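You operate a simulated robot arm through the tools that you are given. There is no shell and no other tool. Be economical: measure what you need, move in short steps, check, and stop when the job is done.

Carry out the task below with a simulated two-armed robot. There is one attempt and no reset: what you move stays moved.

Task
Wipe up the spill on the top of the wooden bench with the red rag and put it back.
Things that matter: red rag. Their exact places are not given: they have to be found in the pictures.

The check looks at the end state, three seconds after you hand in, the way a careful person would. Anything else that was tipped, shoved, dropped, spilled or broken makes it a failure.

Robot
Two 7-joint arms with two-finger parallel grippers on one trunk, on a base that drives. Base frame: it is fixed to the floor where the robot stands at the start and does not move with it; the origin is under the middle of the robot, x ahead of it, y to its left, z up. Lengths are in m, angles in rad, forces in N, time in s.
The left shoulder is at the start at [0.05, 0.165, 1.255], the right one opposite. With the tool pointing down near the work surface each hand reaches from about 0.22 to 0.7 m from the robot's upright axis, wherever it stands, measured 20 degrees to its own side. Payload 3.91 kg a hand.
The tool frame of a hand sits at the grasp point between the pads (the TCP): z along the fingers, y along the line on which they close. The tips reach 0.03 m beyond it. Largest opening 0.11 m; finger width 0.02, thickness 0.01; the body of the gripper, 0.048 by 0.112 m, starts 0.055 m behind the TCP.
Orientation is that of the tool frame in the base frame, as [roll, pitch, yaw] about the fixed x, y, z axes, in that order (R = Rz(yaw) Ry(pitch) Rx(roll)). With the fingers straight down and closing along the base's y, the tool's x points along the base's -x, its y along +y and its z along -z.

Tools
- The arms move only by the tool play_rows. It takes "left_rows", "right_rows" or both (then of equal length, played together; a hand with none holds still); each is a list of rows, each a list of 6 numbers: the shift along the tool's x, y, z in m, then the turn, a rotation vector about the tool's x, y, z in rad. In form: [[x, y, z, ax, ay, az], ...]. A call has 1 to 10 rows; each row is the pose to reach, as a shift and turn from the pose commanded when the call began, along the tool's axes at that moment. "left_fingers" and "right_fingers" are, for a hand that has rows, the finger opening in m, from 0 to 0.11, set as the call begins (left out, the last holds). Rows are played at 5 a second. More than 0.05 m and 0.15 rad between two rows, or a gripper value outside its range, and nothing of the call is played. Where a pose cannot be reached the arm comes as near as it can. A force on the tool above 40 N (or 10 N above the force at the start of the call, whichever is more), or a blocked arm, ends the call early, and 0.2 s more pass. The fingers move at their own pace (about 0.045 m/s each) and stop on an object; they squeeze with about 24 N. The grip force told is the motor's: it shows also when the fingers shut on nothing. Time passes only in rows, and 0.2 s behind the last, so rows that repeat a pose let the fingers close. It gives the time, the measured TCP pose, the force on the tool (base axes), the opening and the grip force at its end, in the units of the frame above (readings bear some noise), with the torque about the TCP (base axes, N m) and any sound that the robot's microphone picked up.
- Cameras (640 x 400 px; columns grow to the right, rows downward): "scene" is now at [0.1131, -0.024, 1.4237]; the picture's right is [-0.27, -0.96, 0.00], its down [-0.57, 0.16, -0.81] and it looks along [0.78, -0.22, -0.59] (base axes); focal length 256 px, centre (320, 200). "left" rides on the left gripper at [0.073, -0.017, -0.103] in its tool frame; the picture's right is [0.23, 0.97, 0.00], its down [-0.76, 0.18, -0.62] and it looks along [-0.61, 0.14, 0.78] (tool axes); focal length 222 px, centre (320, 200). "right" rides on the right gripper at [0.072, 0.017, -0.103] in its tool frame; the picture's right is [-0.23, 0.97, 0.00], its down [-0.76, -0.18, -0.62] and it looks along [-0.61, -0.14, 0.78] (tool axes); focal length 222 px, centre (320, 200).
- snapshot(camera): a new picture of that camera. No time passes.
- slide_trunk(by): slides the trunk up (or, below 0, down) by that many m; the arms and the scene camera ride with it, the base frame stays. It gives what a move gives, with no picture.
- base_move(legs): drives the robot by 1 to 6 legs, each [ahead, left, turn to the left] in m, m and rad, along the robot's own axes; the way and the turn of a leg run together, so that a leg with both is an arc; at most 1.5 m and 3.142 rad a leg. The arms and the cameras ride along, it lands a little off, and it stops where it bumps. It gives what a move gives.
- head_to(pan, tilt): turns the head with the scene camera to pan (to the left, within 1.396 rad either way) and tilt (down, from -0.506 to 1.204), counted from straight ahead of the robot. It gives what a move gives.
- pixel_to_xyz(camera, pixels): for up to 12 pixels [column, row] of the newest picture of that camera ("zoom" is the newest enlarged one), the place [x, y, z] in the base frame of the surface seen there, good to about 0.002 m. No time passes.
- enlarge(camera, box): a new picture of the part [left, top, right, bottom] of that camera's present view, enlarged. No time passes.
- sign_off(): hands the job in; it is judged then, once.

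Keep the steps short. Do not move on a guess: measure, check each grasp and each placing, and mend mistakes. In all there are 80 turns and 62 pictures (those below and enlarged ones count). Leave the grippers open and the arms clear of the work at the hand-in unless told otherwise, and finish with a single line.

The tools are called after "Emit:" as a command line: name --argument value ..., lists and objects as JSON in quotes. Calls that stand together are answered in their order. play_rows: Moves the arms, as the interface text tells. Its arguments: {"type":"object","properties":{"left_rows":{"type":"array","items":{"type":"array","items":{"type":"number"}}},"left_fingers":{"type":"number"},"right_rows":{"type":"array","items":{"type":"array","items":{"type":"number"}}},"right_fingers":{"type":"number"}},"required":[]} The other tools are called the same way: slide_trunk (by) slides the trunk up or down; base_move (legs) drives the base; head_to (pan, tilt) turns the head that bears the scene camera; snapshot (camera) takes a picture; pixel_to_xyz (camera, pixels) gives the place of the surface under pixels of a picture; enlarge (camera, box) takes an enlarged picture of a part of a camera's view; sign_off () hands the job in.

At the start:

```text
time_s: 0.0
left_tcp_pos: [0.4166, 0.0098, 1.1974]
left_orientation: [3.142, 0.0, -3.14]
left_ft_force: [0.4, 0.3, -0.5]
left_moment: [0.0, 0.02, -0.01]
left_grip_width: 0.1103
left_grip_force: 0.2
right_tcp_pos: [0.2916, -0.2985, 1.1893]
right_orientation: [3.141, -0.001, -3.141]
right_ft_force: [-0.2, 0.2, -0.1]
right_moment: [0.03, -0.01, -0.02]
right_grip_width: 0.1102
right_grip_force: 0.0
trunk travel left (down, up): [-0.475, 0.028]
robot x, y, heading: [0.0025, 0.0004, 0.001]
head pan, tilt: [-0.276, 0.632]
```

scene: 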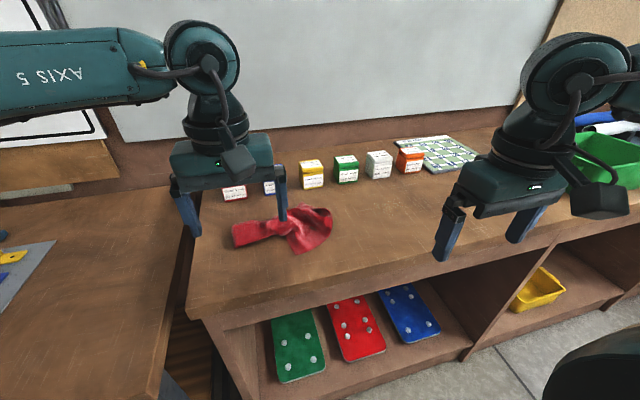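
right: 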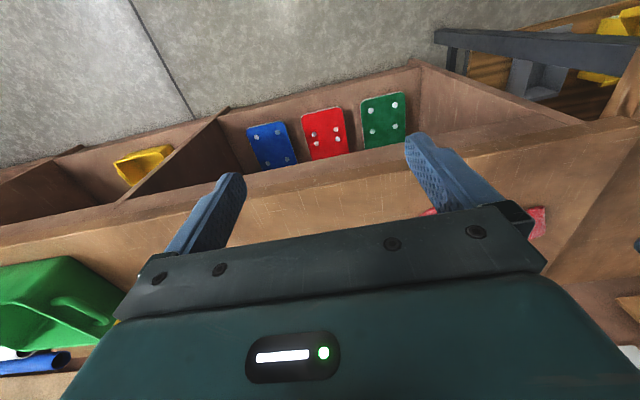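
left: 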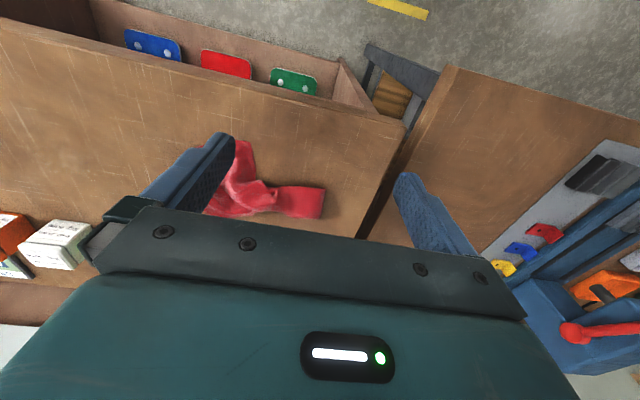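

I see the red rag at about (290,230) in the scene picture, but no spill yet. I'll enlarge the view of the bench top and measure places on it.

Emit:
enlarge --camera "scene" --box '[180, 120, 500, 320]'

Emit:
pixel_to_xyz --camera "scene" --pixels '[[235, 240], [300, 225], [330, 215], [300, 250], [195, 315], [400, 230], [270, 270], [380, 200], [70, 250], [450, 280], [225, 198], [620, 200]]'

```text
2.00 times, centred on (340, 220) of scene
```

zoom: 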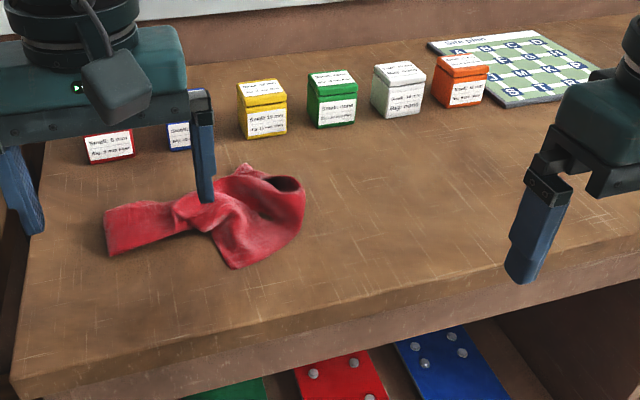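

```text
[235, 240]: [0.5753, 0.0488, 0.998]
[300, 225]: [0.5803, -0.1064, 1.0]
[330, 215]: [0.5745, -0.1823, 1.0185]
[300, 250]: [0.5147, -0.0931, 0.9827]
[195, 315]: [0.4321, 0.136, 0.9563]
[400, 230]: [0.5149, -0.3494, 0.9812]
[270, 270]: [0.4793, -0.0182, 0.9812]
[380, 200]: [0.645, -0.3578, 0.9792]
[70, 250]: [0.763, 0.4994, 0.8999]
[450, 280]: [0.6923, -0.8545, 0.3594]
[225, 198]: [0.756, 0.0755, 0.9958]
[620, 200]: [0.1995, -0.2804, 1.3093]
```

The bench top is at z≈0.981 and I can't see a spill. I'll turn the head right to see the rest of the bench.

Emit:
head_to --pan -0.9 --tilt 0.6

Emit:
snapshot --camera "scene"

Emit:
head_to --pan 0.7 --tilt 0.7

Emit:
snapshot --camera "scene"

```text
time_s: 1.0
left_tcp_pos: [0.4176, 0.0102, 1.1981]
left_orientation: [-3.141, -0.001, -3.139]
left_ft_force: [-0.2, -0.1, 0.6]
left_moment: [0.01, 0.0, -0.01]
left_grip_width: 0.11
left_grip_force: 0.1
right_tcp_pos: [0.2906, -0.2984, 1.1885]
right_orientation: [-3.14, 0.0, -3.141]
right_ft_force: [0.5, 0.1, 0.4]
right_moment: [0.02, 0.0, 0.01]
right_grip_width: 0.1101
right_grip_force: 0.0
trunk travel left (down, up): [-0.475, 0.028]
robot x, y, heading: [-0.0024, -0.0005, -0.002]
head pan, tilt: [-0.901, 0.6]
```

```text
57 pictures are left
```

scene: 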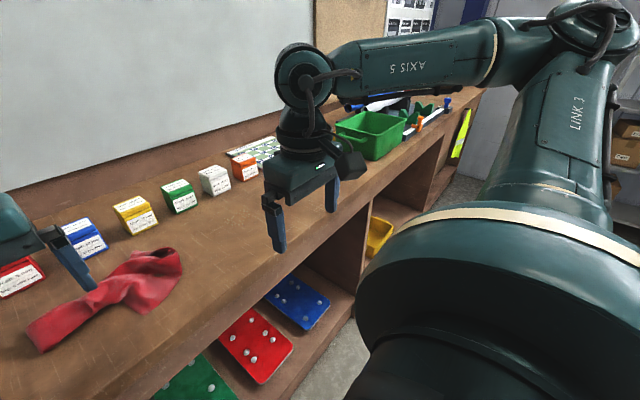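

```text
time_s: 2.7
left_tcp_pos: [0.4169, 0.0109, 1.1967]
left_orientation: [-3.141, -0.001, -3.141]
left_ft_force: [-0.8, 0.2, 0.0]
left_moment: [0.01, -0.03, 0.01]
left_grip_width: 0.11
left_grip_force: 0.1
right_tcp_pos: [0.2909, -0.2976, 1.1888]
right_orientation: [-3.141, 0.0, 3.141]
right_ft_force: [-0.5, -0.1, 0.2]
right_moment: [0.04, 0.02, -0.03]
right_grip_width: 0.1101
right_grip_force: 0.0
trunk travel left (down, up): [-0.475, 0.028]
robot x, y, heading: [0.0014, -0.0001, -0.003]
head pan, tilt: [0.7, 0.7]
```

```text
56 pictures are left
```

scene: 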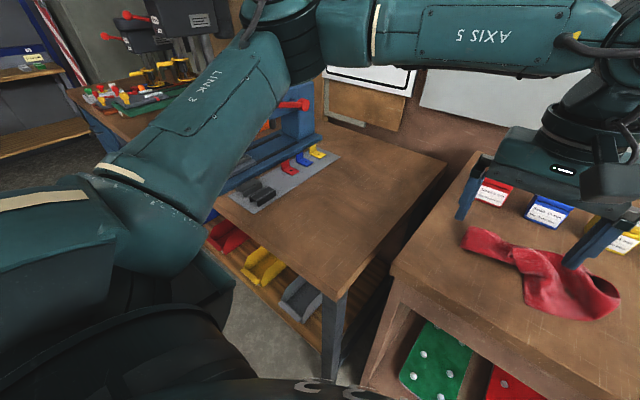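

No spill is visible here yet. I'll look further left, then far right past the crate.

Emit:
enlarge --camera "scene" --box '[200, 100, 640, 375]'

Emit:
head_to --pan 1.39 --tilt 0.3

Emit:
snapshot --camera "scene"

Emit:
head_to --pan -1.1 --tilt 0.35

Emit:
snapshot --camera "scene"

```text
1.45 times, centred on (420, 238) of scene
```

zoom: 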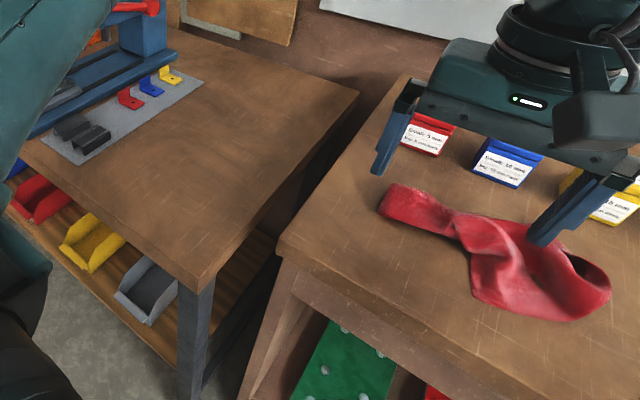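

```text
time_s: 3.8
left_tcp_pos: [0.4174, 0.0109, 1.1979]
left_orientation: [-3.141, -0.001, -3.139]
left_ft_force: [0.5, -0.2, 0.0]
left_moment: [0.03, 0.0, 0.01]
left_grip_width: 0.1099
left_grip_force: 0.1
right_tcp_pos: [0.2909, -0.2976, 1.1899]
right_orientation: [-3.141, 0.0, 3.141]
right_ft_force: [-1.0, -0.1, 0.5]
right_moment: [-0.02, -0.01, 0.0]
right_grip_width: 0.11
right_grip_force: 0.3
trunk travel left (down, up): [-0.475, 0.028]
robot x, y, heading: [-0.0008, 0.0015, -0.002]
head pan, tilt: [1.389, 0.3]
```

```text
54 pictures are left
```

scene: 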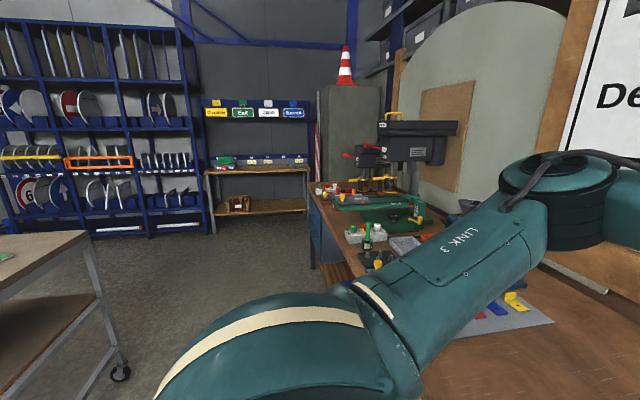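

```text
time_s: 6.0
left_tcp_pos: [0.4173, 0.0107, 1.197]
left_orientation: [3.141, 0.001, -3.139]
left_ft_force: [-0.7, -0.2, 0.0]
left_moment: [0.0, -0.01, -0.02]
left_grip_width: 0.1102
left_grip_force: 0.1
right_tcp_pos: [0.2906, -0.2978, 1.1893]
right_orientation: [3.14, -0.001, -3.141]
right_ft_force: [-0.1, 0.6, 0.3]
right_moment: [0.01, -0.01, -0.01]
right_grip_width: 0.1104
right_grip_force: 0.0
trunk travel left (down, up): [-0.475, 0.028]
robot x, y, heading: [-0.0009, 0.0012, -0.001]
head pan, tilt: [-1.1, 0.351]
```

```text
53 pictures are left
```

scene: 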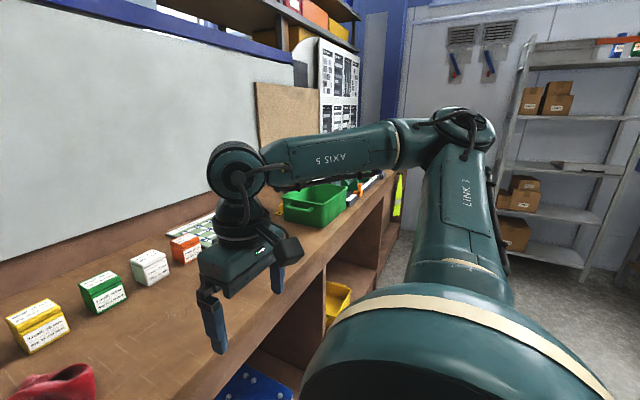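

There are several tables around. I'll enlarge the right part of this bench first.

Emit:
enlarge --camera "scene" --box '[120, 140, 440, 340]'

Emit:
pixel_to_xyz --camera "scene" --pixels '[[310, 205], [310, 255], [385, 195], [200, 215], [350, 205], [155, 255], [600, 350], [540, 250], [290, 250]]'

```text
2.00 times, centred on (280, 240) of scene
```

zoom: 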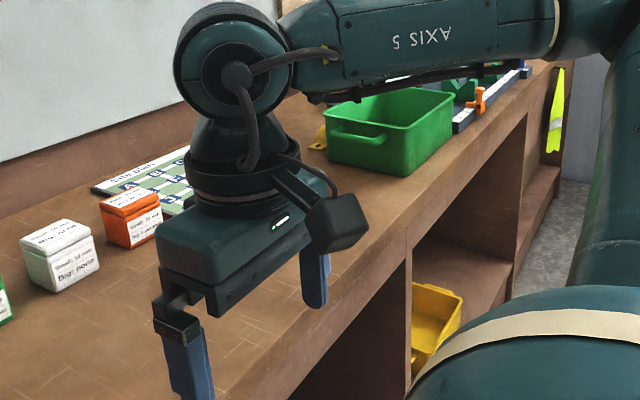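

```text
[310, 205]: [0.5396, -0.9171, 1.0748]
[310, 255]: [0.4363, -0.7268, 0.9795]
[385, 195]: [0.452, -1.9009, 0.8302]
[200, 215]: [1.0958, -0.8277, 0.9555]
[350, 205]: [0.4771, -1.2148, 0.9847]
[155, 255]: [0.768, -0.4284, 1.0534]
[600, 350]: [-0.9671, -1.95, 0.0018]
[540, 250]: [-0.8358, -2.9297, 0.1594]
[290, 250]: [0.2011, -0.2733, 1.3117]
```

No spill on this stretch. Next I'll measure the table at the back left and the left bench.

Emit:
head_to --pan 1.39 --tilt 0.6

Emit:
snapshot --camera "scene"

Emit:
pixel_to_xyz --camera "scene" --pixels '[[40, 190], [80, 150], [10, 250], [10, 170], [120, 300], [200, 200], [500, 300], [560, 250], [600, 320], [5, 150], [340, 150]]'

```text
time_s: 8.3
left_tcp_pos: [0.4175, 0.0098, 1.1965]
left_orientation: [3.141, 0.0, -3.138]
left_ft_force: [0.5, -0.1, -0.7]
left_moment: [0.01, 0.0, -0.03]
left_grip_width: 0.1099
left_grip_force: 0.0
right_tcp_pos: [0.2905, -0.2977, 1.1902]
right_orientation: [3.141, 0.001, -3.141]
right_ft_force: [-0.1, 0.3, -0.2]
right_moment: [0.02, 0.01, 0.01]
right_grip_width: 0.1097
right_grip_force: 0.1
trunk travel left (down, up): [-0.475, 0.028]
robot x, y, heading: [0.0004, -0.0, -0.002]
head pan, tilt: [1.389, 0.6]
```

```text
51 pictures are left
```

scene: 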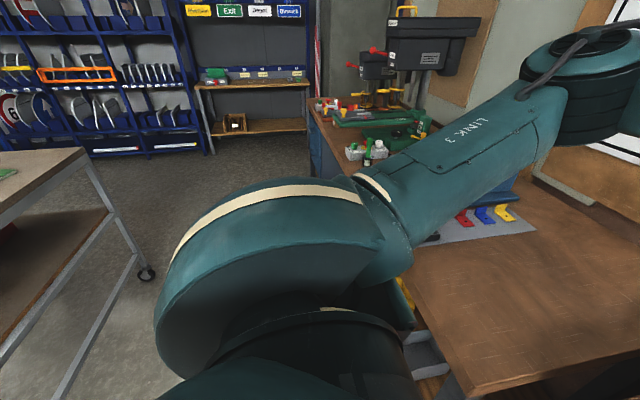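

```text
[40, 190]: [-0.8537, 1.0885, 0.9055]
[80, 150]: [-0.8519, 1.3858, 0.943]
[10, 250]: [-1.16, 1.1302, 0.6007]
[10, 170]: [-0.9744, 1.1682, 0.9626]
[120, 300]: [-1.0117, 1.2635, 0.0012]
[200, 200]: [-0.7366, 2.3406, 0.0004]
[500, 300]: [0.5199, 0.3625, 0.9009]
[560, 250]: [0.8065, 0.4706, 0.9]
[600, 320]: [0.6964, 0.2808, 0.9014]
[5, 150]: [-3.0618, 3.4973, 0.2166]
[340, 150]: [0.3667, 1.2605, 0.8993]
```

A trolley table stands about 0.85 m behind. I'll turn the robot right in place (arms are well above the bench items) to look behind, with the head level-ish.

Emit:
base_move --legs '[[-0.1, 0, 0], [0, 0, -1.3]]'

Emit:
head_to --pan -1.2 --tilt 0.4

Emit:
snapshot --camera "scene"

Emit:
head_to --pan -0.1 --tilt 0.4

Emit:
snapshot --camera "scene"

```text
time_s: 12.7
left_tcp_pos: [0.017, -0.3998, 1.1973]
left_orientation: [-3.141, 0.001, 1.834]
left_ft_force: [0.3, 0.1, 0.2]
left_moment: [0.01, -0.02, -0.03]
left_grip_width: 0.11
left_grip_force: 0.0
right_tcp_pos: [-0.3136, -0.3574, 1.1889]
right_orientation: [3.141, 0.0, 1.832]
right_ft_force: [0.2, 0.4, 0.6]
right_moment: [-0.01, -0.03, 0.02]
right_grip_width: 0.1098
right_grip_force: 0.0
trunk travel left (down, up): [-0.475, 0.028]
robot x, y, heading: [-0.1013, -0.0003, -1.311]
head pan, tilt: [1.389, 0.6]
```

```text
time_s: 15.0
left_tcp_pos: [0.0186, -0.4002, 1.1963]
left_orientation: [3.141, -0.001, 1.832]
left_ft_force: [-0.5, -0.1, -0.5]
left_moment: [-0.01, 0.0, 0.0]
left_grip_width: 0.11
left_grip_force: 0.1
right_tcp_pos: [-0.3133, -0.3577, 1.1892]
right_orientation: [-3.141, -0.001, 1.83]
right_ft_force: [0.0, -0.3, -0.5]
right_moment: [0.0, -0.02, 0.03]
right_grip_width: 0.1098
right_grip_force: 0.1
trunk travel left (down, up): [-0.475, 0.028]
robot x, y, heading: [-0.0976, 0.0002, -1.309]
head pan, tilt: [-1.201, 0.4]
```

```text
50 pictures are left
```

scene: 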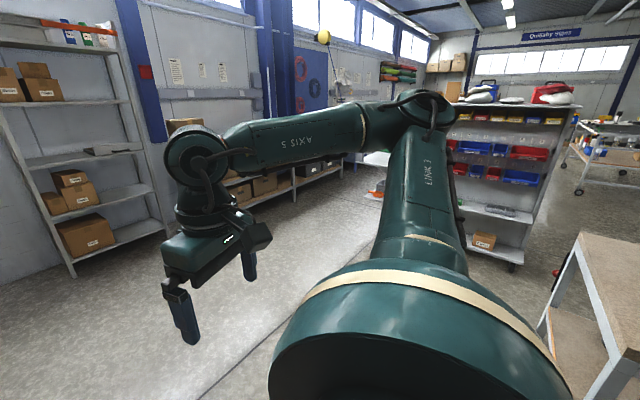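

```text
time_s: 16.3
left_tcp_pos: [0.0162, -0.4008, 1.198]
left_orientation: [3.141, 0.001, 1.832]
left_ft_force: [-0.4, 0.8, -0.6]
left_moment: [0.0, -0.02, 0.01]
left_grip_width: 0.1101
left_grip_force: 0.1
right_tcp_pos: [-0.3144, -0.3575, 1.1881]
right_orientation: [-3.141, 0.0, 1.83]
right_ft_force: [0.1, 0.3, -0.2]
right_moment: [0.01, 0.02, 0.0]
right_grip_width: 0.11
right_grip_force: 0.0
trunk travel left (down, up): [-0.475, 0.028]
robot x, y, heading: [-0.099, -0.004, -1.307]
head pan, tilt: [-0.099, 0.4]
```

```text
49 pictures are left
```

scene: 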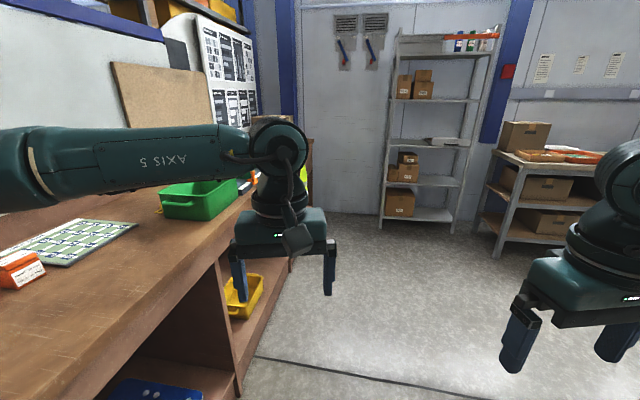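

The trolley table is at the right edge. I'll turn further to face it.

Emit:
base_move --legs '[[0, 0, -1.2]]'

Emit:
head_to --pan -0.5 --tilt 0.4

Emit:
snapshot --camera "scene"

```text
time_s: 19.7
left_tcp_pos: [-0.4315, -0.2518, 1.1966]
left_orientation: [3.141, 0.001, 0.627]
left_ft_force: [0.2, -0.3, 0.1]
left_moment: [-0.05, -0.02, 0.02]
left_grip_width: 0.1099
left_grip_force: 0.0
right_tcp_pos: [-0.5106, 0.071, 1.1898]
right_orientation: [-3.141, -0.002, 0.627]
right_ft_force: [0.0, 0.4, 0.4]
right_moment: [-0.03, -0.01, 0.0]
right_grip_width: 0.1102
right_grip_force: 0.1
trunk travel left (down, up): [-0.475, 0.028]
robot x, y, heading: [-0.0974, -0.0021, -2.514]
head pan, tilt: [-0.099, 0.4]
```

```text
time_s: 20.6
left_tcp_pos: [-0.4316, -0.2532, 1.197]
left_orientation: [-3.141, 0.002, 0.628]
left_ft_force: [0.6, -0.7, 0.6]
left_moment: [-0.02, -0.05, 0.01]
left_grip_width: 0.1102
left_grip_force: 0.1
right_tcp_pos: [-0.51, 0.0716, 1.1901]
right_orientation: [3.14, 0.001, 0.627]
right_ft_force: [-0.8, 0.0, 0.5]
right_moment: [-0.04, 0.02, -0.01]
right_grip_width: 0.11
right_grip_force: 0.0
trunk travel left (down, up): [-0.475, 0.028]
robot x, y, heading: [-0.1003, 0.0019, -2.515]
head pan, tilt: [-0.499, 0.4]
```

```text
48 pictures are left
```

scene: 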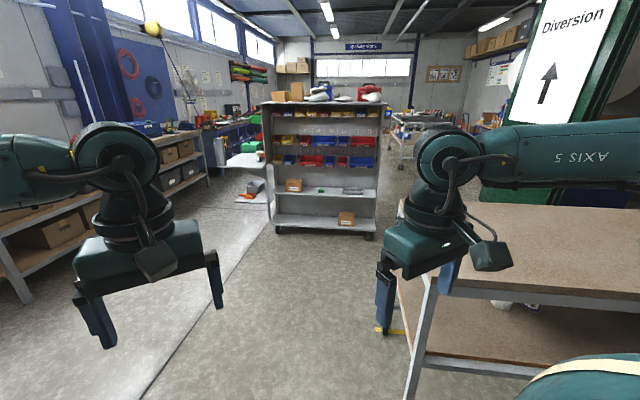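

I'll look at the trolley's top directly.

Emit:
head_to --pan -1.2 --tilt 0.4

Emit:
snapshot --camera "scene"

Emit:
pixel_to_xyz --camera "scene" --pixels '[[200, 200], [100, 230], [300, 230], [100, 200], [300, 180]]'

```text
time_s: 21.7
left_tcp_pos: [-0.4317, -0.2528, 1.1969]
left_orientation: [3.139, 0.001, 0.63]
left_ft_force: [0.3, -0.6, 0.0]
left_moment: [-0.01, 0.0, 0.03]
left_grip_width: 0.1101
left_grip_force: 0.0
right_tcp_pos: [-0.5113, 0.072, 1.1906]
right_orientation: [-3.141, 0.0, 0.628]
right_ft_force: [0.3, 0.3, 0.3]
right_moment: [0.01, 0.0, -0.02]
right_grip_width: 0.1102
right_grip_force: 0.0
trunk travel left (down, up): [-0.475, 0.028]
robot x, y, heading: [-0.1014, -0.0018, -2.515]
head pan, tilt: [-1.201, 0.4]
```

```text
47 pictures are left
```

scene: 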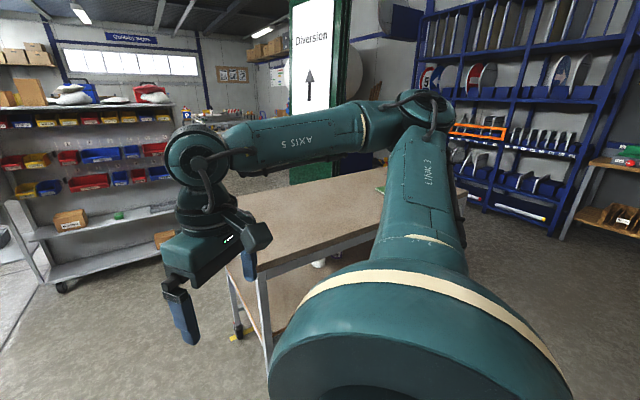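

```text
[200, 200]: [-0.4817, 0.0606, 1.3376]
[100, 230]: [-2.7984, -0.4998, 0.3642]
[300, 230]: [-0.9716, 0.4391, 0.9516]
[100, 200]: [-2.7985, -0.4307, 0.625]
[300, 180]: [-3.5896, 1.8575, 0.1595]
```

Nothing there. I'll go back facing the main bench and shift right to see what the arms and crate hid.

Emit:
base_move --legs '[[0, 0, 2.51], [-0.1, 0, 0], [0, -0.55, 0]]'

Emit:
head_to --pan -0.45 --tilt 0.5

Emit:
snapshot --camera "scene"

Emit:
snapshot --camera "right"

```text
time_s: 33.6
left_tcp_pos: [0.208, -0.537, 1.1975]
left_orientation: [3.141, -0.001, 3.126]
left_ft_force: [0.0, -0.2, 0.4]
left_moment: [-0.01, -0.02, 0.03]
left_grip_width: 0.11
left_grip_force: 0.1
right_tcp_pos: [0.0773, -0.8451, 1.1886]
right_orientation: [3.14, -0.001, 3.123]
right_ft_force: [-1.0, 0.2, 0.2]
right_moment: [-0.01, 0.02, -0.01]
right_grip_width: 0.11
right_grip_force: 0.2
trunk travel left (down, up): [-0.475, 0.028]
robot x, y, heading: [-0.2102, -0.5443, -0.018]
head pan, tilt: [-1.201, 0.4]
```

```text
time_s: 34.7
left_tcp_pos: [0.2083, -0.5367, 1.197]
left_orientation: [3.142, -0.001, 3.124]
left_ft_force: [0.2, 0.4, 0.3]
left_moment: [0.03, 0.01, 0.03]
left_grip_width: 0.1099
left_grip_force: 0.1
right_tcp_pos: [0.0776, -0.8446, 1.1888]
right_orientation: [3.14, 0.001, 3.123]
right_ft_force: [0.2, -0.2, 0.6]
right_moment: [-0.02, -0.01, 0.01]
right_grip_width: 0.1099
right_grip_force: 0.0
trunk travel left (down, up): [-0.475, 0.028]
robot x, y, heading: [-0.2059, -0.5387, -0.017]
head pan, tilt: [-0.45, 0.499]
```

```text
46 pictures are left
```

scene: 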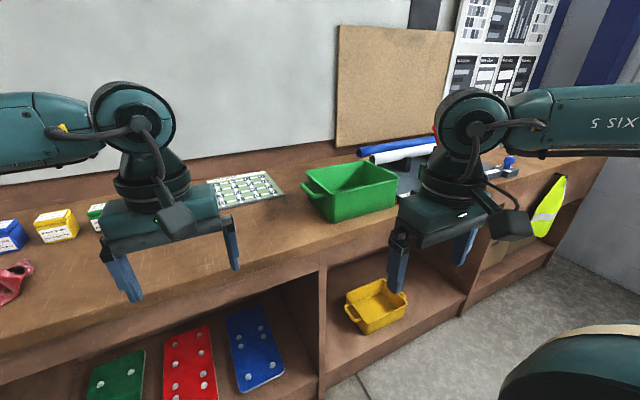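

```text
45 pictures are left
```

right: 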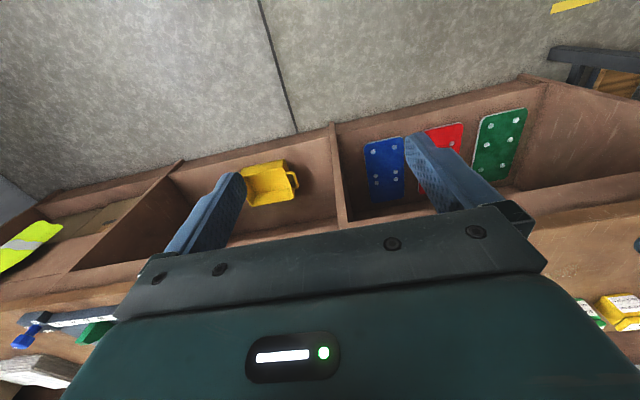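

There is a dark area beside the crate at (285,210). I'll enlarge it.

Emit:
enlarge --camera "scene" --box '[180, 150, 420, 300]'

Emit:
enlarge --camera "scene" --box '[0, 180, 240, 330]'

```text
2.67 times, centred on (300, 225) of scene
```

zoom: 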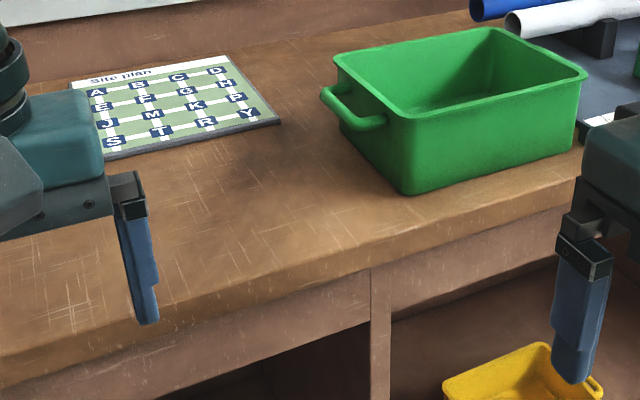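

```text
2.67 times, centred on (120, 255) of scene
```

zoom: 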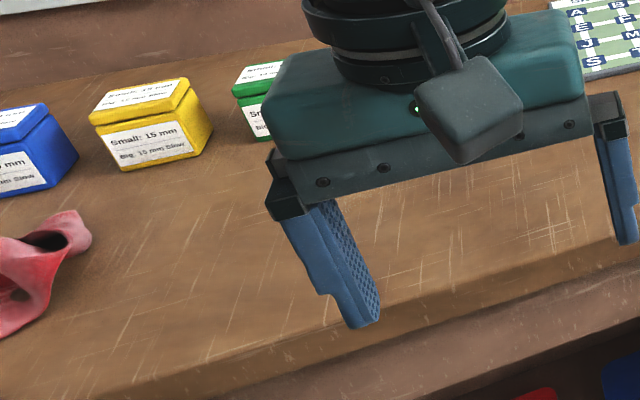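

The main bench looks clean so far. I'll move left to inspect the left bench.

Emit:
base_move --legs '[[0, 1.1, 0.017]]'

Emit:
head_to --pan 0.35 --tilt 0.5

Emit:
snapshot --camera "scene"

Emit:
snapshot --camera "left"

```text
time_s: 44.6
left_tcp_pos: [0.2195, 0.571, 1.1965]
left_orientation: [-3.14, 0.001, -3.14]
left_ft_force: [0.2, -0.4, 0.5]
left_moment: [0.0, 0.0, 0.02]
left_grip_width: 0.1099
left_grip_force: 0.1
right_tcp_pos: [0.0914, 0.2615, 1.1892]
right_orientation: [3.141, 0.001, 3.141]
right_ft_force: [0.1, -0.3, 1.0]
right_moment: [0.05, -0.01, 0.0]
right_grip_width: 0.1101
right_grip_force: 0.1
trunk travel left (down, up): [-0.475, 0.028]
robot x, y, heading: [-0.1984, 0.5599, -0.004]
head pan, tilt: [-0.45, 0.499]
```

```text
time_s: 45.8
left_tcp_pos: [0.2182, 0.5711, 1.1968]
left_orientation: [-3.14, 0.001, -3.141]
left_ft_force: [-0.1, 1.4, -0.2]
left_moment: [0.01, 0.01, -0.03]
left_grip_width: 0.1099
left_grip_force: 0.0
right_tcp_pos: [0.0923, 0.2619, 1.1889]
right_orientation: [3.141, 0.001, 3.137]
right_ft_force: [-0.2, 0.8, 1.0]
right_moment: [-0.01, -0.04, -0.01]
right_grip_width: 0.11
right_grip_force: 0.1
trunk travel left (down, up): [-0.475, 0.028]
robot x, y, heading: [-0.1959, 0.5608, -0.003]
head pan, tilt: [0.351, 0.499]
```

```text
42 pictures are left
```

scene: 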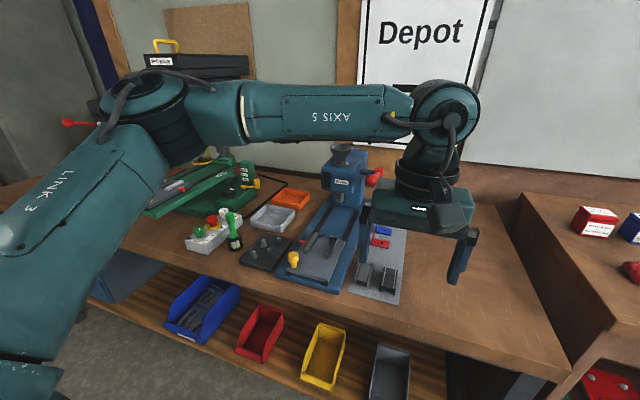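

```text
41 pictures are left
```

left: 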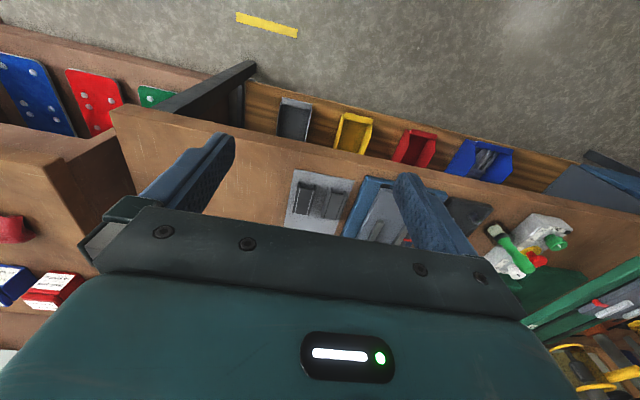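

I'll enlarge both halves of the left bench top.

Emit:
enlarge --camera "scene" --box '[340, 180, 640, 368]'

Emit:
enlarge --camera "scene" --box '[80, 140, 380, 328]'

```text
2.13 times, centred on (490, 274) of scene
```

zoom: 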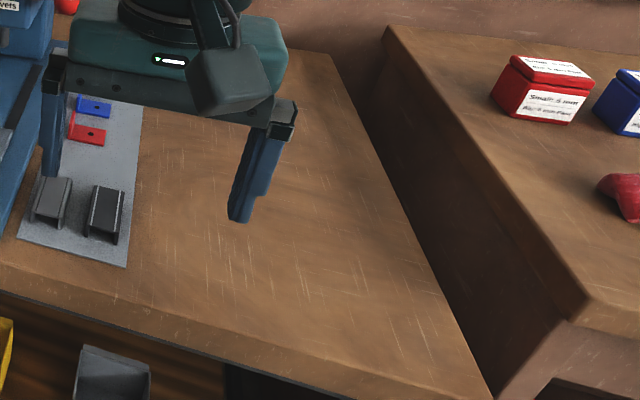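

```text
2.13 times, centred on (230, 234) of scene
```

zoom: 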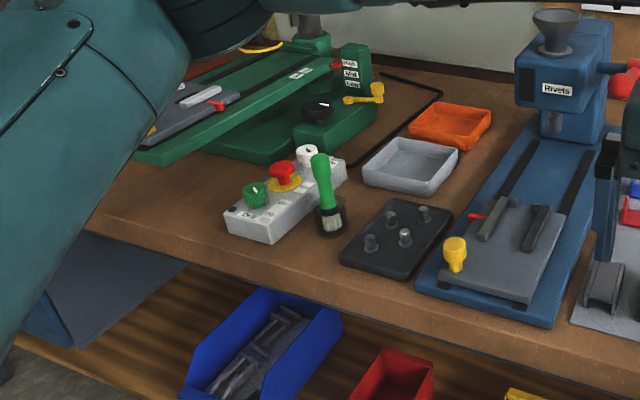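

Nothing on the left bench either. I'll turn right all the way to face the trolley table and see its whole top.

Emit:
base_move --legs '[[0, 0, -1.5], [0, 0, -1.5]]'

Emit:
head_to --pan -0.15 --tilt 0.45

Emit:
snapshot --camera "scene"

```text
time_s: 53.5
left_tcp_pos: [-0.6093, 0.5001, 1.1969]
left_orientation: [-3.141, 0.0, 0.127]
left_ft_force: [0.7, 0.2, -0.3]
left_moment: [-0.01, -0.02, -0.01]
left_grip_width: 0.11
left_grip_force: 0.1
right_tcp_pos: [-0.5228, 0.8213, 1.189]
right_orientation: [3.141, 0.002, 0.124]
right_ft_force: [0.2, 0.7, 0.2]
right_moment: [0.0, 0.03, -0.02]
right_grip_width: 0.1102
right_grip_force: 0.1
trunk travel left (down, up): [-0.475, 0.028]
robot x, y, heading: [-0.1968, 0.5629, -3.02]
head pan, tilt: [0.351, 0.499]
```

```text
time_s: 54.4
left_tcp_pos: [-0.6105, 0.4995, 1.1968]
left_orientation: [3.141, 0.002, 0.125]
left_ft_force: [0.6, 0.2, 0.3]
left_moment: [0.0, 0.06, 0.04]
left_grip_width: 0.1098
left_grip_force: 0.1
right_tcp_pos: [-0.5227, 0.821, 1.1886]
right_orientation: [-3.14, 0.003, 0.123]
right_ft_force: [-0.4, 0.3, 0.6]
right_moment: [0.02, 0.03, 0.02]
right_grip_width: 0.1102
right_grip_force: 0.1
trunk travel left (down, up): [-0.475, 0.028]
robot x, y, heading: [-0.1992, 0.5599, -3.023]
head pan, tilt: [-0.15, 0.45]
```

```text
38 pictures are left
```

scene: 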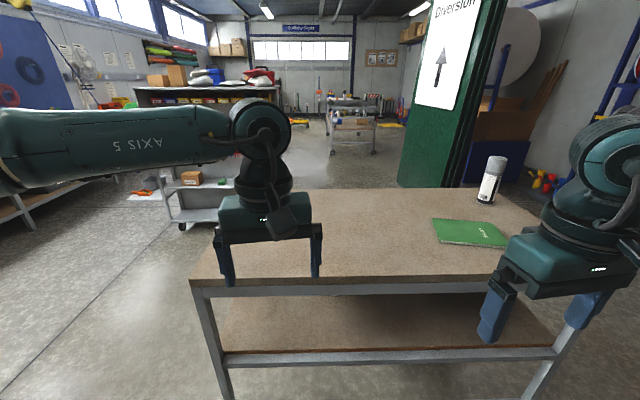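

I'll enlarge the trolley top to rule it out.

Emit:
enlarge --camera "scene" --box '[180, 160, 560, 397]'

```text
1.68 times, centred on (370, 278) of scene
```

zoom: 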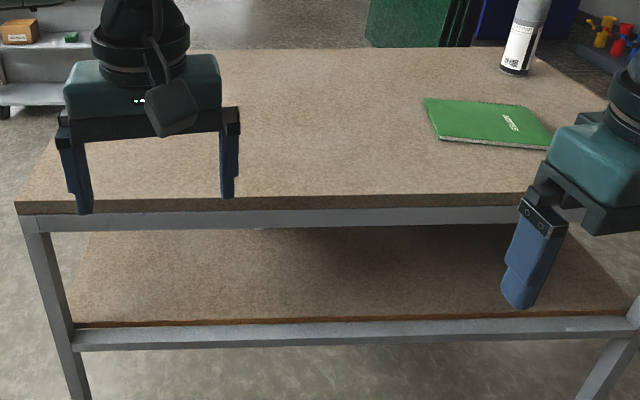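

Clean as well, so the spill must be on the main bench and hard to see. I'll return there and check closer, starting near the crate and further right.

Emit:
base_move --legs '[[0, 0, 1.5], [0, 0, 1.52], [0, -1.5, 0], [0.1, -0.2, 0]]'

Emit:
head_to --pan 0.0 --tilt 0.6

Emit:
snapshot --camera "scene"

```text
time_s: 77.1
left_tcp_pos: [0.3337, -1.1226, 1.1978]
left_orientation: [-3.141, 0.001, -3.132]
left_ft_force: [-0.3, -0.8, 0.5]
left_moment: [0.01, -0.03, 0.0]
left_grip_width: 0.11
left_grip_force: 0.1
right_tcp_pos: [0.2121, -1.4322, 1.1898]
right_orientation: [3.141, 0.0, -3.131]
right_ft_force: [-0.2, -0.2, -0.5]
right_moment: [0.0, 0.0, 0.03]
right_grip_width: 0.1101
right_grip_force: 0.1
trunk travel left (down, up): [-0.475, 0.028]
robot x, y, heading: [-0.0827, -1.1382, 0.006]
head pan, tilt: [-0.15, 0.45]
```

```text
time_s: 77.8
left_tcp_pos: [0.3346, -1.1244, 1.1976]
left_orientation: [3.142, 0.0, -3.13]
left_ft_force: [0.4, 0.1, -0.6]
left_moment: [0.03, -0.03, 0.0]
left_grip_width: 0.1102
left_grip_force: 0.1
right_tcp_pos: [0.2108, -1.4327, 1.1903]
right_orientation: [-3.14, 0.003, -3.133]
right_ft_force: [0.1, 0.0, 0.5]
right_moment: [0.0, -0.01, -0.01]
right_grip_width: 0.1096
right_grip_force: 0.0
trunk travel left (down, up): [-0.475, 0.028]
robot x, y, heading: [-0.0786, -1.1398, 0.012]
head pan, tilt: [0.0, 0.6]
```

```text
36 pictures are left
```

scene: 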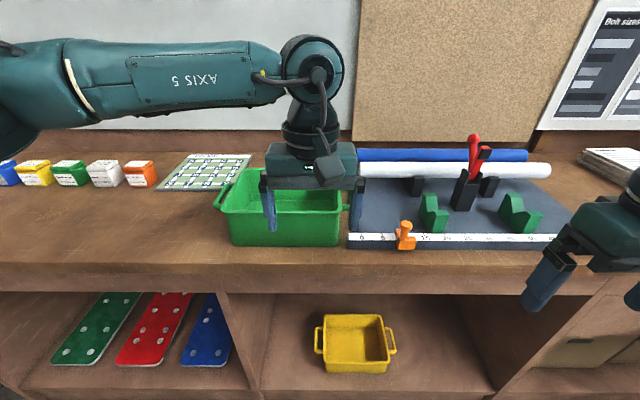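

I'll enlarge the free stretch left of the crate and the right end.

Emit:
enlarge --camera "scene" --box '[0, 140, 260, 300]'

Emit:
head_to --pan -0.7 --tilt 0.6

Emit:
snapshot --camera "scene"

```text
2.46 times, centred on (130, 220) of scene
```

zoom: 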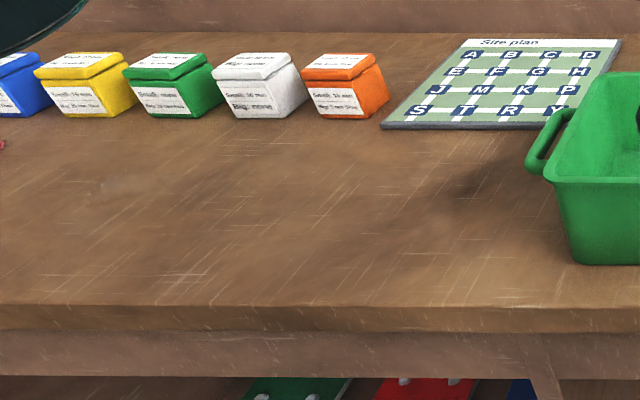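

```text
time_s: 78.9
left_tcp_pos: [0.3349, -1.123, 1.1964]
left_orientation: [3.141, 0.0, -3.131]
left_ft_force: [-0.4, 0.4, -0.1]
left_moment: [0.02, 0.0, 0.0]
left_grip_width: 0.1101
left_grip_force: 0.0
right_tcp_pos: [0.2108, -1.4328, 1.1888]
right_orientation: [-3.141, 0.001, -3.132]
right_ft_force: [-0.6, 0.4, -0.8]
right_moment: [0.0, 0.0, -0.03]
right_grip_width: 0.1103
right_grip_force: 0.1
trunk travel left (down, up): [-0.475, 0.028]
robot x, y, heading: [-0.0808, -1.1393, 0.006]
head pan, tilt: [-0.7, 0.6]
```

```text
34 pictures are left
```

scene: 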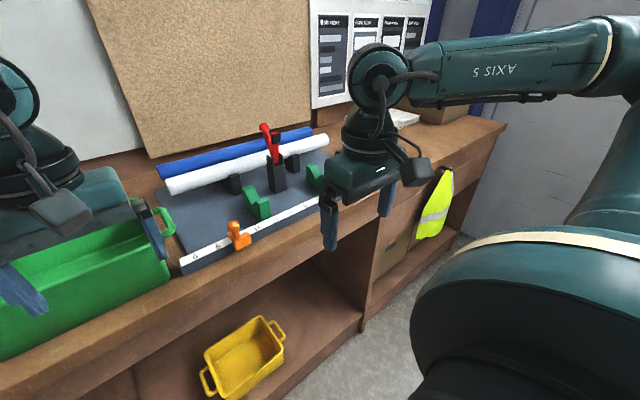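

In the zoom a faint greyish patch shows near (115,185), to the right of the rag. I'll drive nearer and look at it from above.

Emit:
base_move --legs '[[0, 0.6, 0]]'

Emit:
head_to --pan 0.4 --tilt 0.6

Emit:
enlarge --camera "scene" --box '[0, 100, 420, 362]'

```text
time_s: 84.6
left_tcp_pos: [0.3313, -0.5295, 1.1975]
left_orientation: [-3.141, -0.001, -3.135]
left_ft_force: [0.1, 0.6, -0.5]
left_moment: [-0.01, 0.0, 0.01]
left_grip_width: 0.1101
left_grip_force: 0.0
right_tcp_pos: [0.2067, -0.8389, 1.1891]
right_orientation: [3.142, 0.001, -3.139]
right_ft_force: [0.4, 0.6, -0.8]
right_moment: [-0.02, -0.02, -0.01]
right_grip_width: 0.11
right_grip_force: 0.1
trunk travel left (down, up): [-0.475, 0.028]
robot x, y, heading: [-0.0854, -0.5426, 0.001]
head pan, tilt: [-0.7, 0.6]
```

```text
time_s: 85.9
left_tcp_pos: [0.3314, -0.5293, 1.1973]
left_orientation: [-3.141, -0.002, -3.138]
left_ft_force: [1.0, -0.2, 0.4]
left_moment: [0.03, -0.02, -0.02]
left_grip_width: 0.1101
left_grip_force: 0.1
right_tcp_pos: [0.206, -0.8389, 1.1901]
right_orientation: [-3.14, 0.002, -3.137]
right_ft_force: [0.5, 0.1, 0.7]
right_moment: [0.0, -0.03, 0.01]
right_grip_width: 0.1098
right_grip_force: 0.1
trunk travel left (down, up): [-0.475, 0.028]
robot x, y, heading: [-0.0855, -0.541, 0.005]
head pan, tilt: [0.4, 0.6]
```

```text
1.52 times, centred on (210, 231) of scene
```

zoom: 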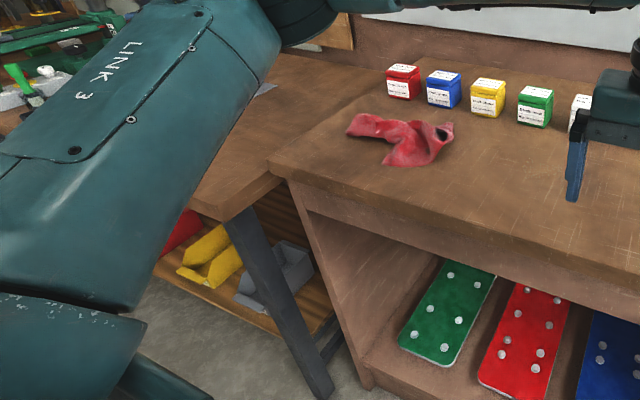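

I'll zoom tightly on the area right of the rag.

Emit:
enlarge --camera "scene" --box '[270, 160, 390, 235]'

Emit:
enlarge --camera "scene" --box '[170, 150, 330, 250]'

```text
5.33 times, centred on (330, 198) of scene
```

zoom: 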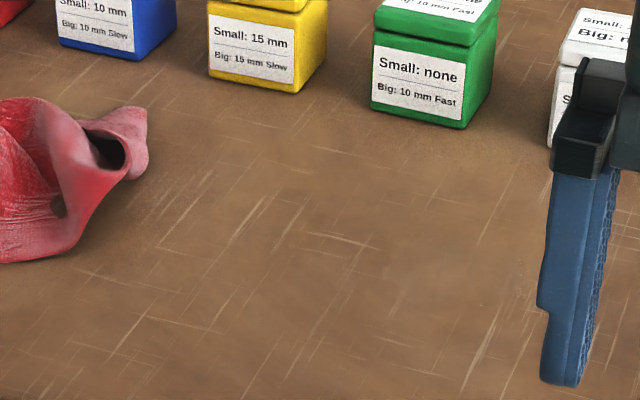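

```text
4.00 times, centred on (250, 200) of scene
```

zoom: 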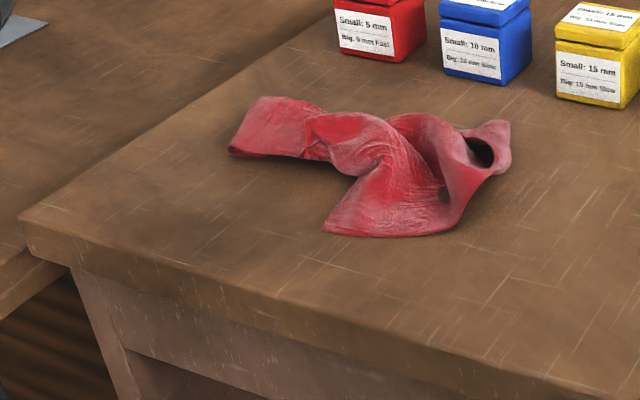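

There's a faint smooth patch around zoom (430,290), by the gripper finger. I'll measure the spot.

Emit:
enlarge --camera "scene" --box '[310, 180, 390, 230]'

Emit:
pixel_to_xyz --camera "zoom" --pixels '[[320, 200], [200, 200], [400, 250], [320, 100], [320, 350], [100, 300]]'

Emit:
snapshot --camera "left"

```text
8.00 times, centred on (350, 205) of scene
```

zoom: 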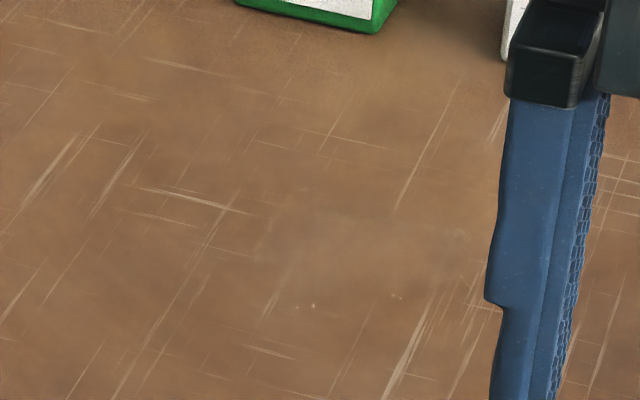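

```text
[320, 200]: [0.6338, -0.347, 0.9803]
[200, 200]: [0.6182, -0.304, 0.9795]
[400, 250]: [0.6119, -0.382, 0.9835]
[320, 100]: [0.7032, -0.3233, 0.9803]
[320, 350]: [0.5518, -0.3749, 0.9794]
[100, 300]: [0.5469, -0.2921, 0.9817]
```

```text
29 pictures are left
```

left: 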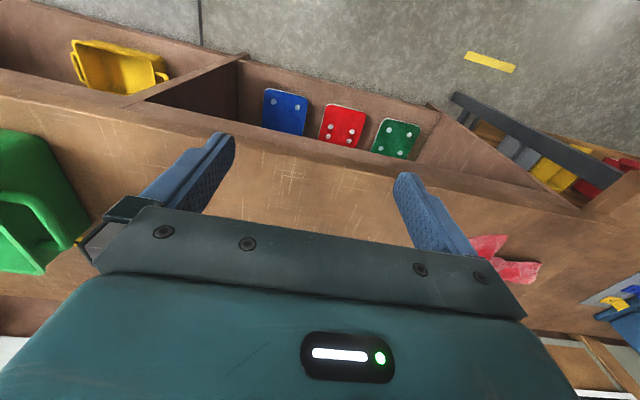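

I now see faint glints and a hazy outline at zoom (260–460,190–310): a clear puddle around (0.61,-0.37). I'll drive so the left hand can reach both the rag and that spot, then look again.

Emit:
base_move --legs '[[0.1, 0.16, 0]]'

Emit:
play_rows --left_rows '[[0, 0.05, 0, 0, 0, 0], [0, 0.1, 0, 0, 0, 0], [0, 0.15, 0, 0, 0, 0], [0, 0.2, 0, 0, 0, 0], [-0.04, 0.23, 0, 0, 0, 0], [-0.08, 0.26, 0, 0, 0, 0], [-0.1, 0.3, 0, 0, 0, 0], [-0.1, 0.34, 0, 0, 0, 0]]'

Emit:
head_to --pan 0.05 --tilt 0.75

Emit:
snapshot --camera "scene"

```text
time_s: 87.9
left_tcp_pos: [0.4313, -0.3726, 1.1967]
left_orientation: [-3.141, -0.002, -3.139]
left_ft_force: [-0.3, -0.2, -0.4]
left_moment: [-0.01, 0.02, 0.0]
left_grip_width: 0.1101
left_grip_force: 0.0
right_tcp_pos: [0.3035, -0.6807, 1.1889]
right_orientation: [3.141, 0.0, -3.141]
right_ft_force: [-0.4, 0.0, 0.3]
right_moment: [-0.03, 0.02, -0.01]
right_grip_width: 0.1098
right_grip_force: 0.0
trunk travel left (down, up): [-0.475, 0.028]
robot x, y, heading: [0.0134, -0.3842, -0.002]
head pan, tilt: [0.4, 0.6]
```

```text
time_s: 89.7
left_tcp_pos: [0.5294, -0.0318, 1.1976]
left_orientation: [-3.141, 0.001, -3.138]
left_ft_force: [-0.3, 0.3, 0.9]
left_moment: [-0.03, 0.01, 0.01]
left_grip_width: 0.1101
left_grip_force: 0.0
right_tcp_pos: [0.3039, -0.6805, 1.1905]
right_orientation: [3.141, 0.001, -3.14]
right_ft_force: [-0.9, 0.4, -0.4]
right_moment: [-0.02, 0.01, 0.02]
right_grip_width: 0.1098
right_grip_force: 0.1
trunk travel left (down, up): [-0.475, 0.028]
robot x, y, heading: [0.0127, -0.3818, -0.001]
head pan, tilt: [0.4, 0.6]
```

```text
time_s: 90.6
left_tcp_pos: [0.5291, -0.0315, 1.1968]
left_orientation: [3.141, -0.001, -3.137]
left_ft_force: [-0.1, 0.3, 0.5]
left_moment: [0.0, 0.02, 0.01]
left_grip_width: 0.1102
left_grip_force: 0.1
right_tcp_pos: [0.305, -0.6821, 1.1896]
right_orientation: [-3.141, 0.0, -3.139]
right_ft_force: [-0.5, 0.2, 0.4]
right_moment: [0.0, 0.01, 0.01]
right_grip_width: 0.1103
right_grip_force: 0.0
trunk travel left (down, up): [-0.475, 0.028]
robot x, y, heading: [0.0139, -0.384, 0.003]
head pan, tilt: [0.051, 0.75]
```

```text
28 pictures are left
```

scene: 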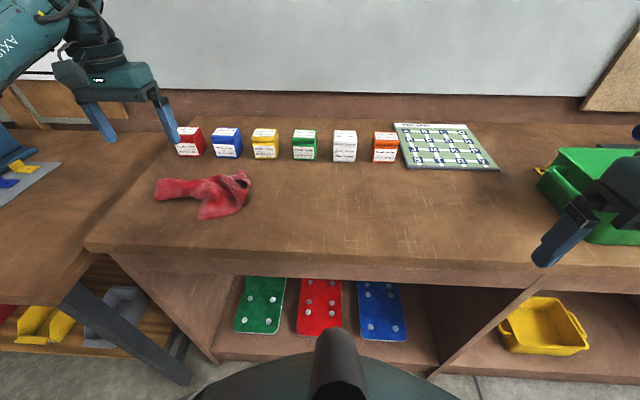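

Good unobstructed view. I'll enlarge the bench between rag and crate.

Emit:
enlarge --camera "scene" --box '[240, 150, 400, 250]'

Emit:
enlarge --camera "scene" --box '[390, 150, 550, 250]'

```text
4.00 times, centred on (320, 200) of scene
```

zoom: 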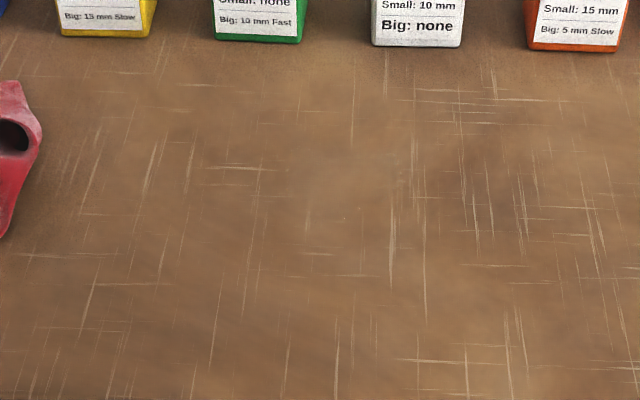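

```text
4.00 times, centred on (470, 200) of scene
```

zoom: 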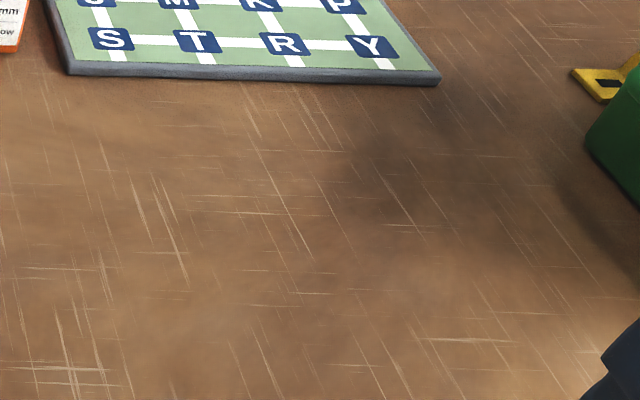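

There's a faint smooth patch with a glint near zoom (345,215). I'll zoom in tighter and measure.

Emit:
enlarge --camera "scene" --box '[296, 175, 360, 215]'

Emit:
pixel_to_xyz --camera "zoom" --pixels '[[320, 200], [320, 100], [320, 300], [200, 200], [450, 200], [100, 200], [550, 200]]'

```text
10.00 times, centred on (328, 195) of scene
```

zoom: 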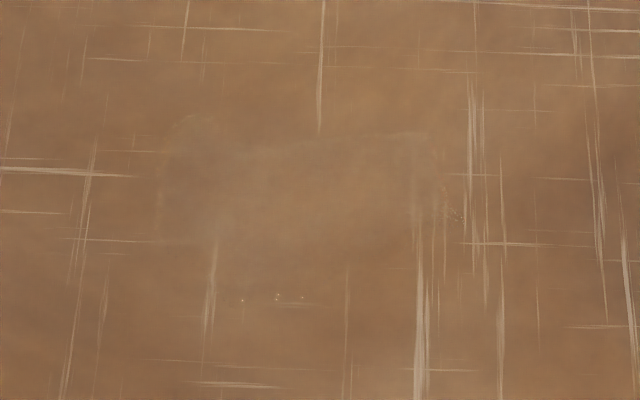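

```text
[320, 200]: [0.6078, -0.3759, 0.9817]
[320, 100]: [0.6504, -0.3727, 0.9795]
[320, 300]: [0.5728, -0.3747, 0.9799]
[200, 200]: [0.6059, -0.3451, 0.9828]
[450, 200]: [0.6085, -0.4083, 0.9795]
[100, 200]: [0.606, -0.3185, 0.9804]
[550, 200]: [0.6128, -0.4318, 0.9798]
```

Found it: a clear puddle, zoom x 155–465, y 115–300, so about x 0.572–0.645, y -0.335…-0.412, centred at (0.608,-0.373). Now I'll measure the rag.

Emit:
enlarge --camera "scene" --box '[140, 160, 268, 240]'

Emit:
pixel_to_xyz --camera "zoom" --pixels '[[70, 160], [150, 150], [230, 110], [300, 110], [350, 110], [400, 110], [450, 80], [530, 100], [310, 290], [450, 260], [350, 200], [450, 170]]'

Emit:
snapshot --camera "left"

```text
5.00 times, centred on (204, 200) of scene
```

zoom: 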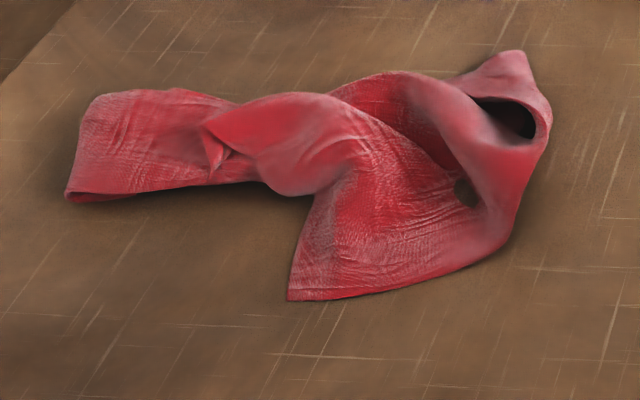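

```text
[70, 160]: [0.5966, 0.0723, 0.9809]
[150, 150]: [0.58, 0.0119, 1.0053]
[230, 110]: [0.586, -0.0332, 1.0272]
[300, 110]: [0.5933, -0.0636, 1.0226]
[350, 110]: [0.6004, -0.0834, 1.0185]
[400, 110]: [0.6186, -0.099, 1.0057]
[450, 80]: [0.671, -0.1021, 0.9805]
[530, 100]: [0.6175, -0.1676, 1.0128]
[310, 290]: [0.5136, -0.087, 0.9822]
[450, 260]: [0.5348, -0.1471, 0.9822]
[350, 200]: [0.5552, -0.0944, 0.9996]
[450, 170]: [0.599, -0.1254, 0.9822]
```

```text
23 pictures are left
```

left: 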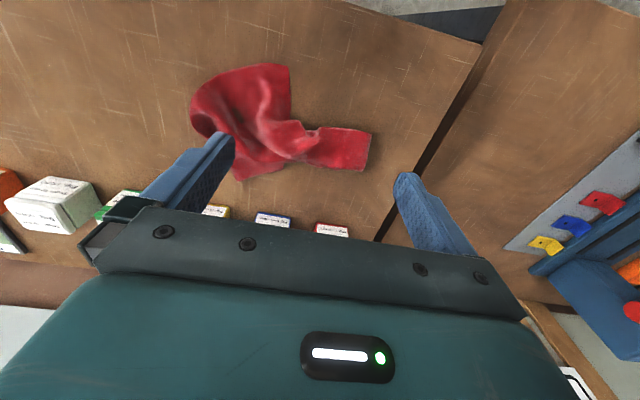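

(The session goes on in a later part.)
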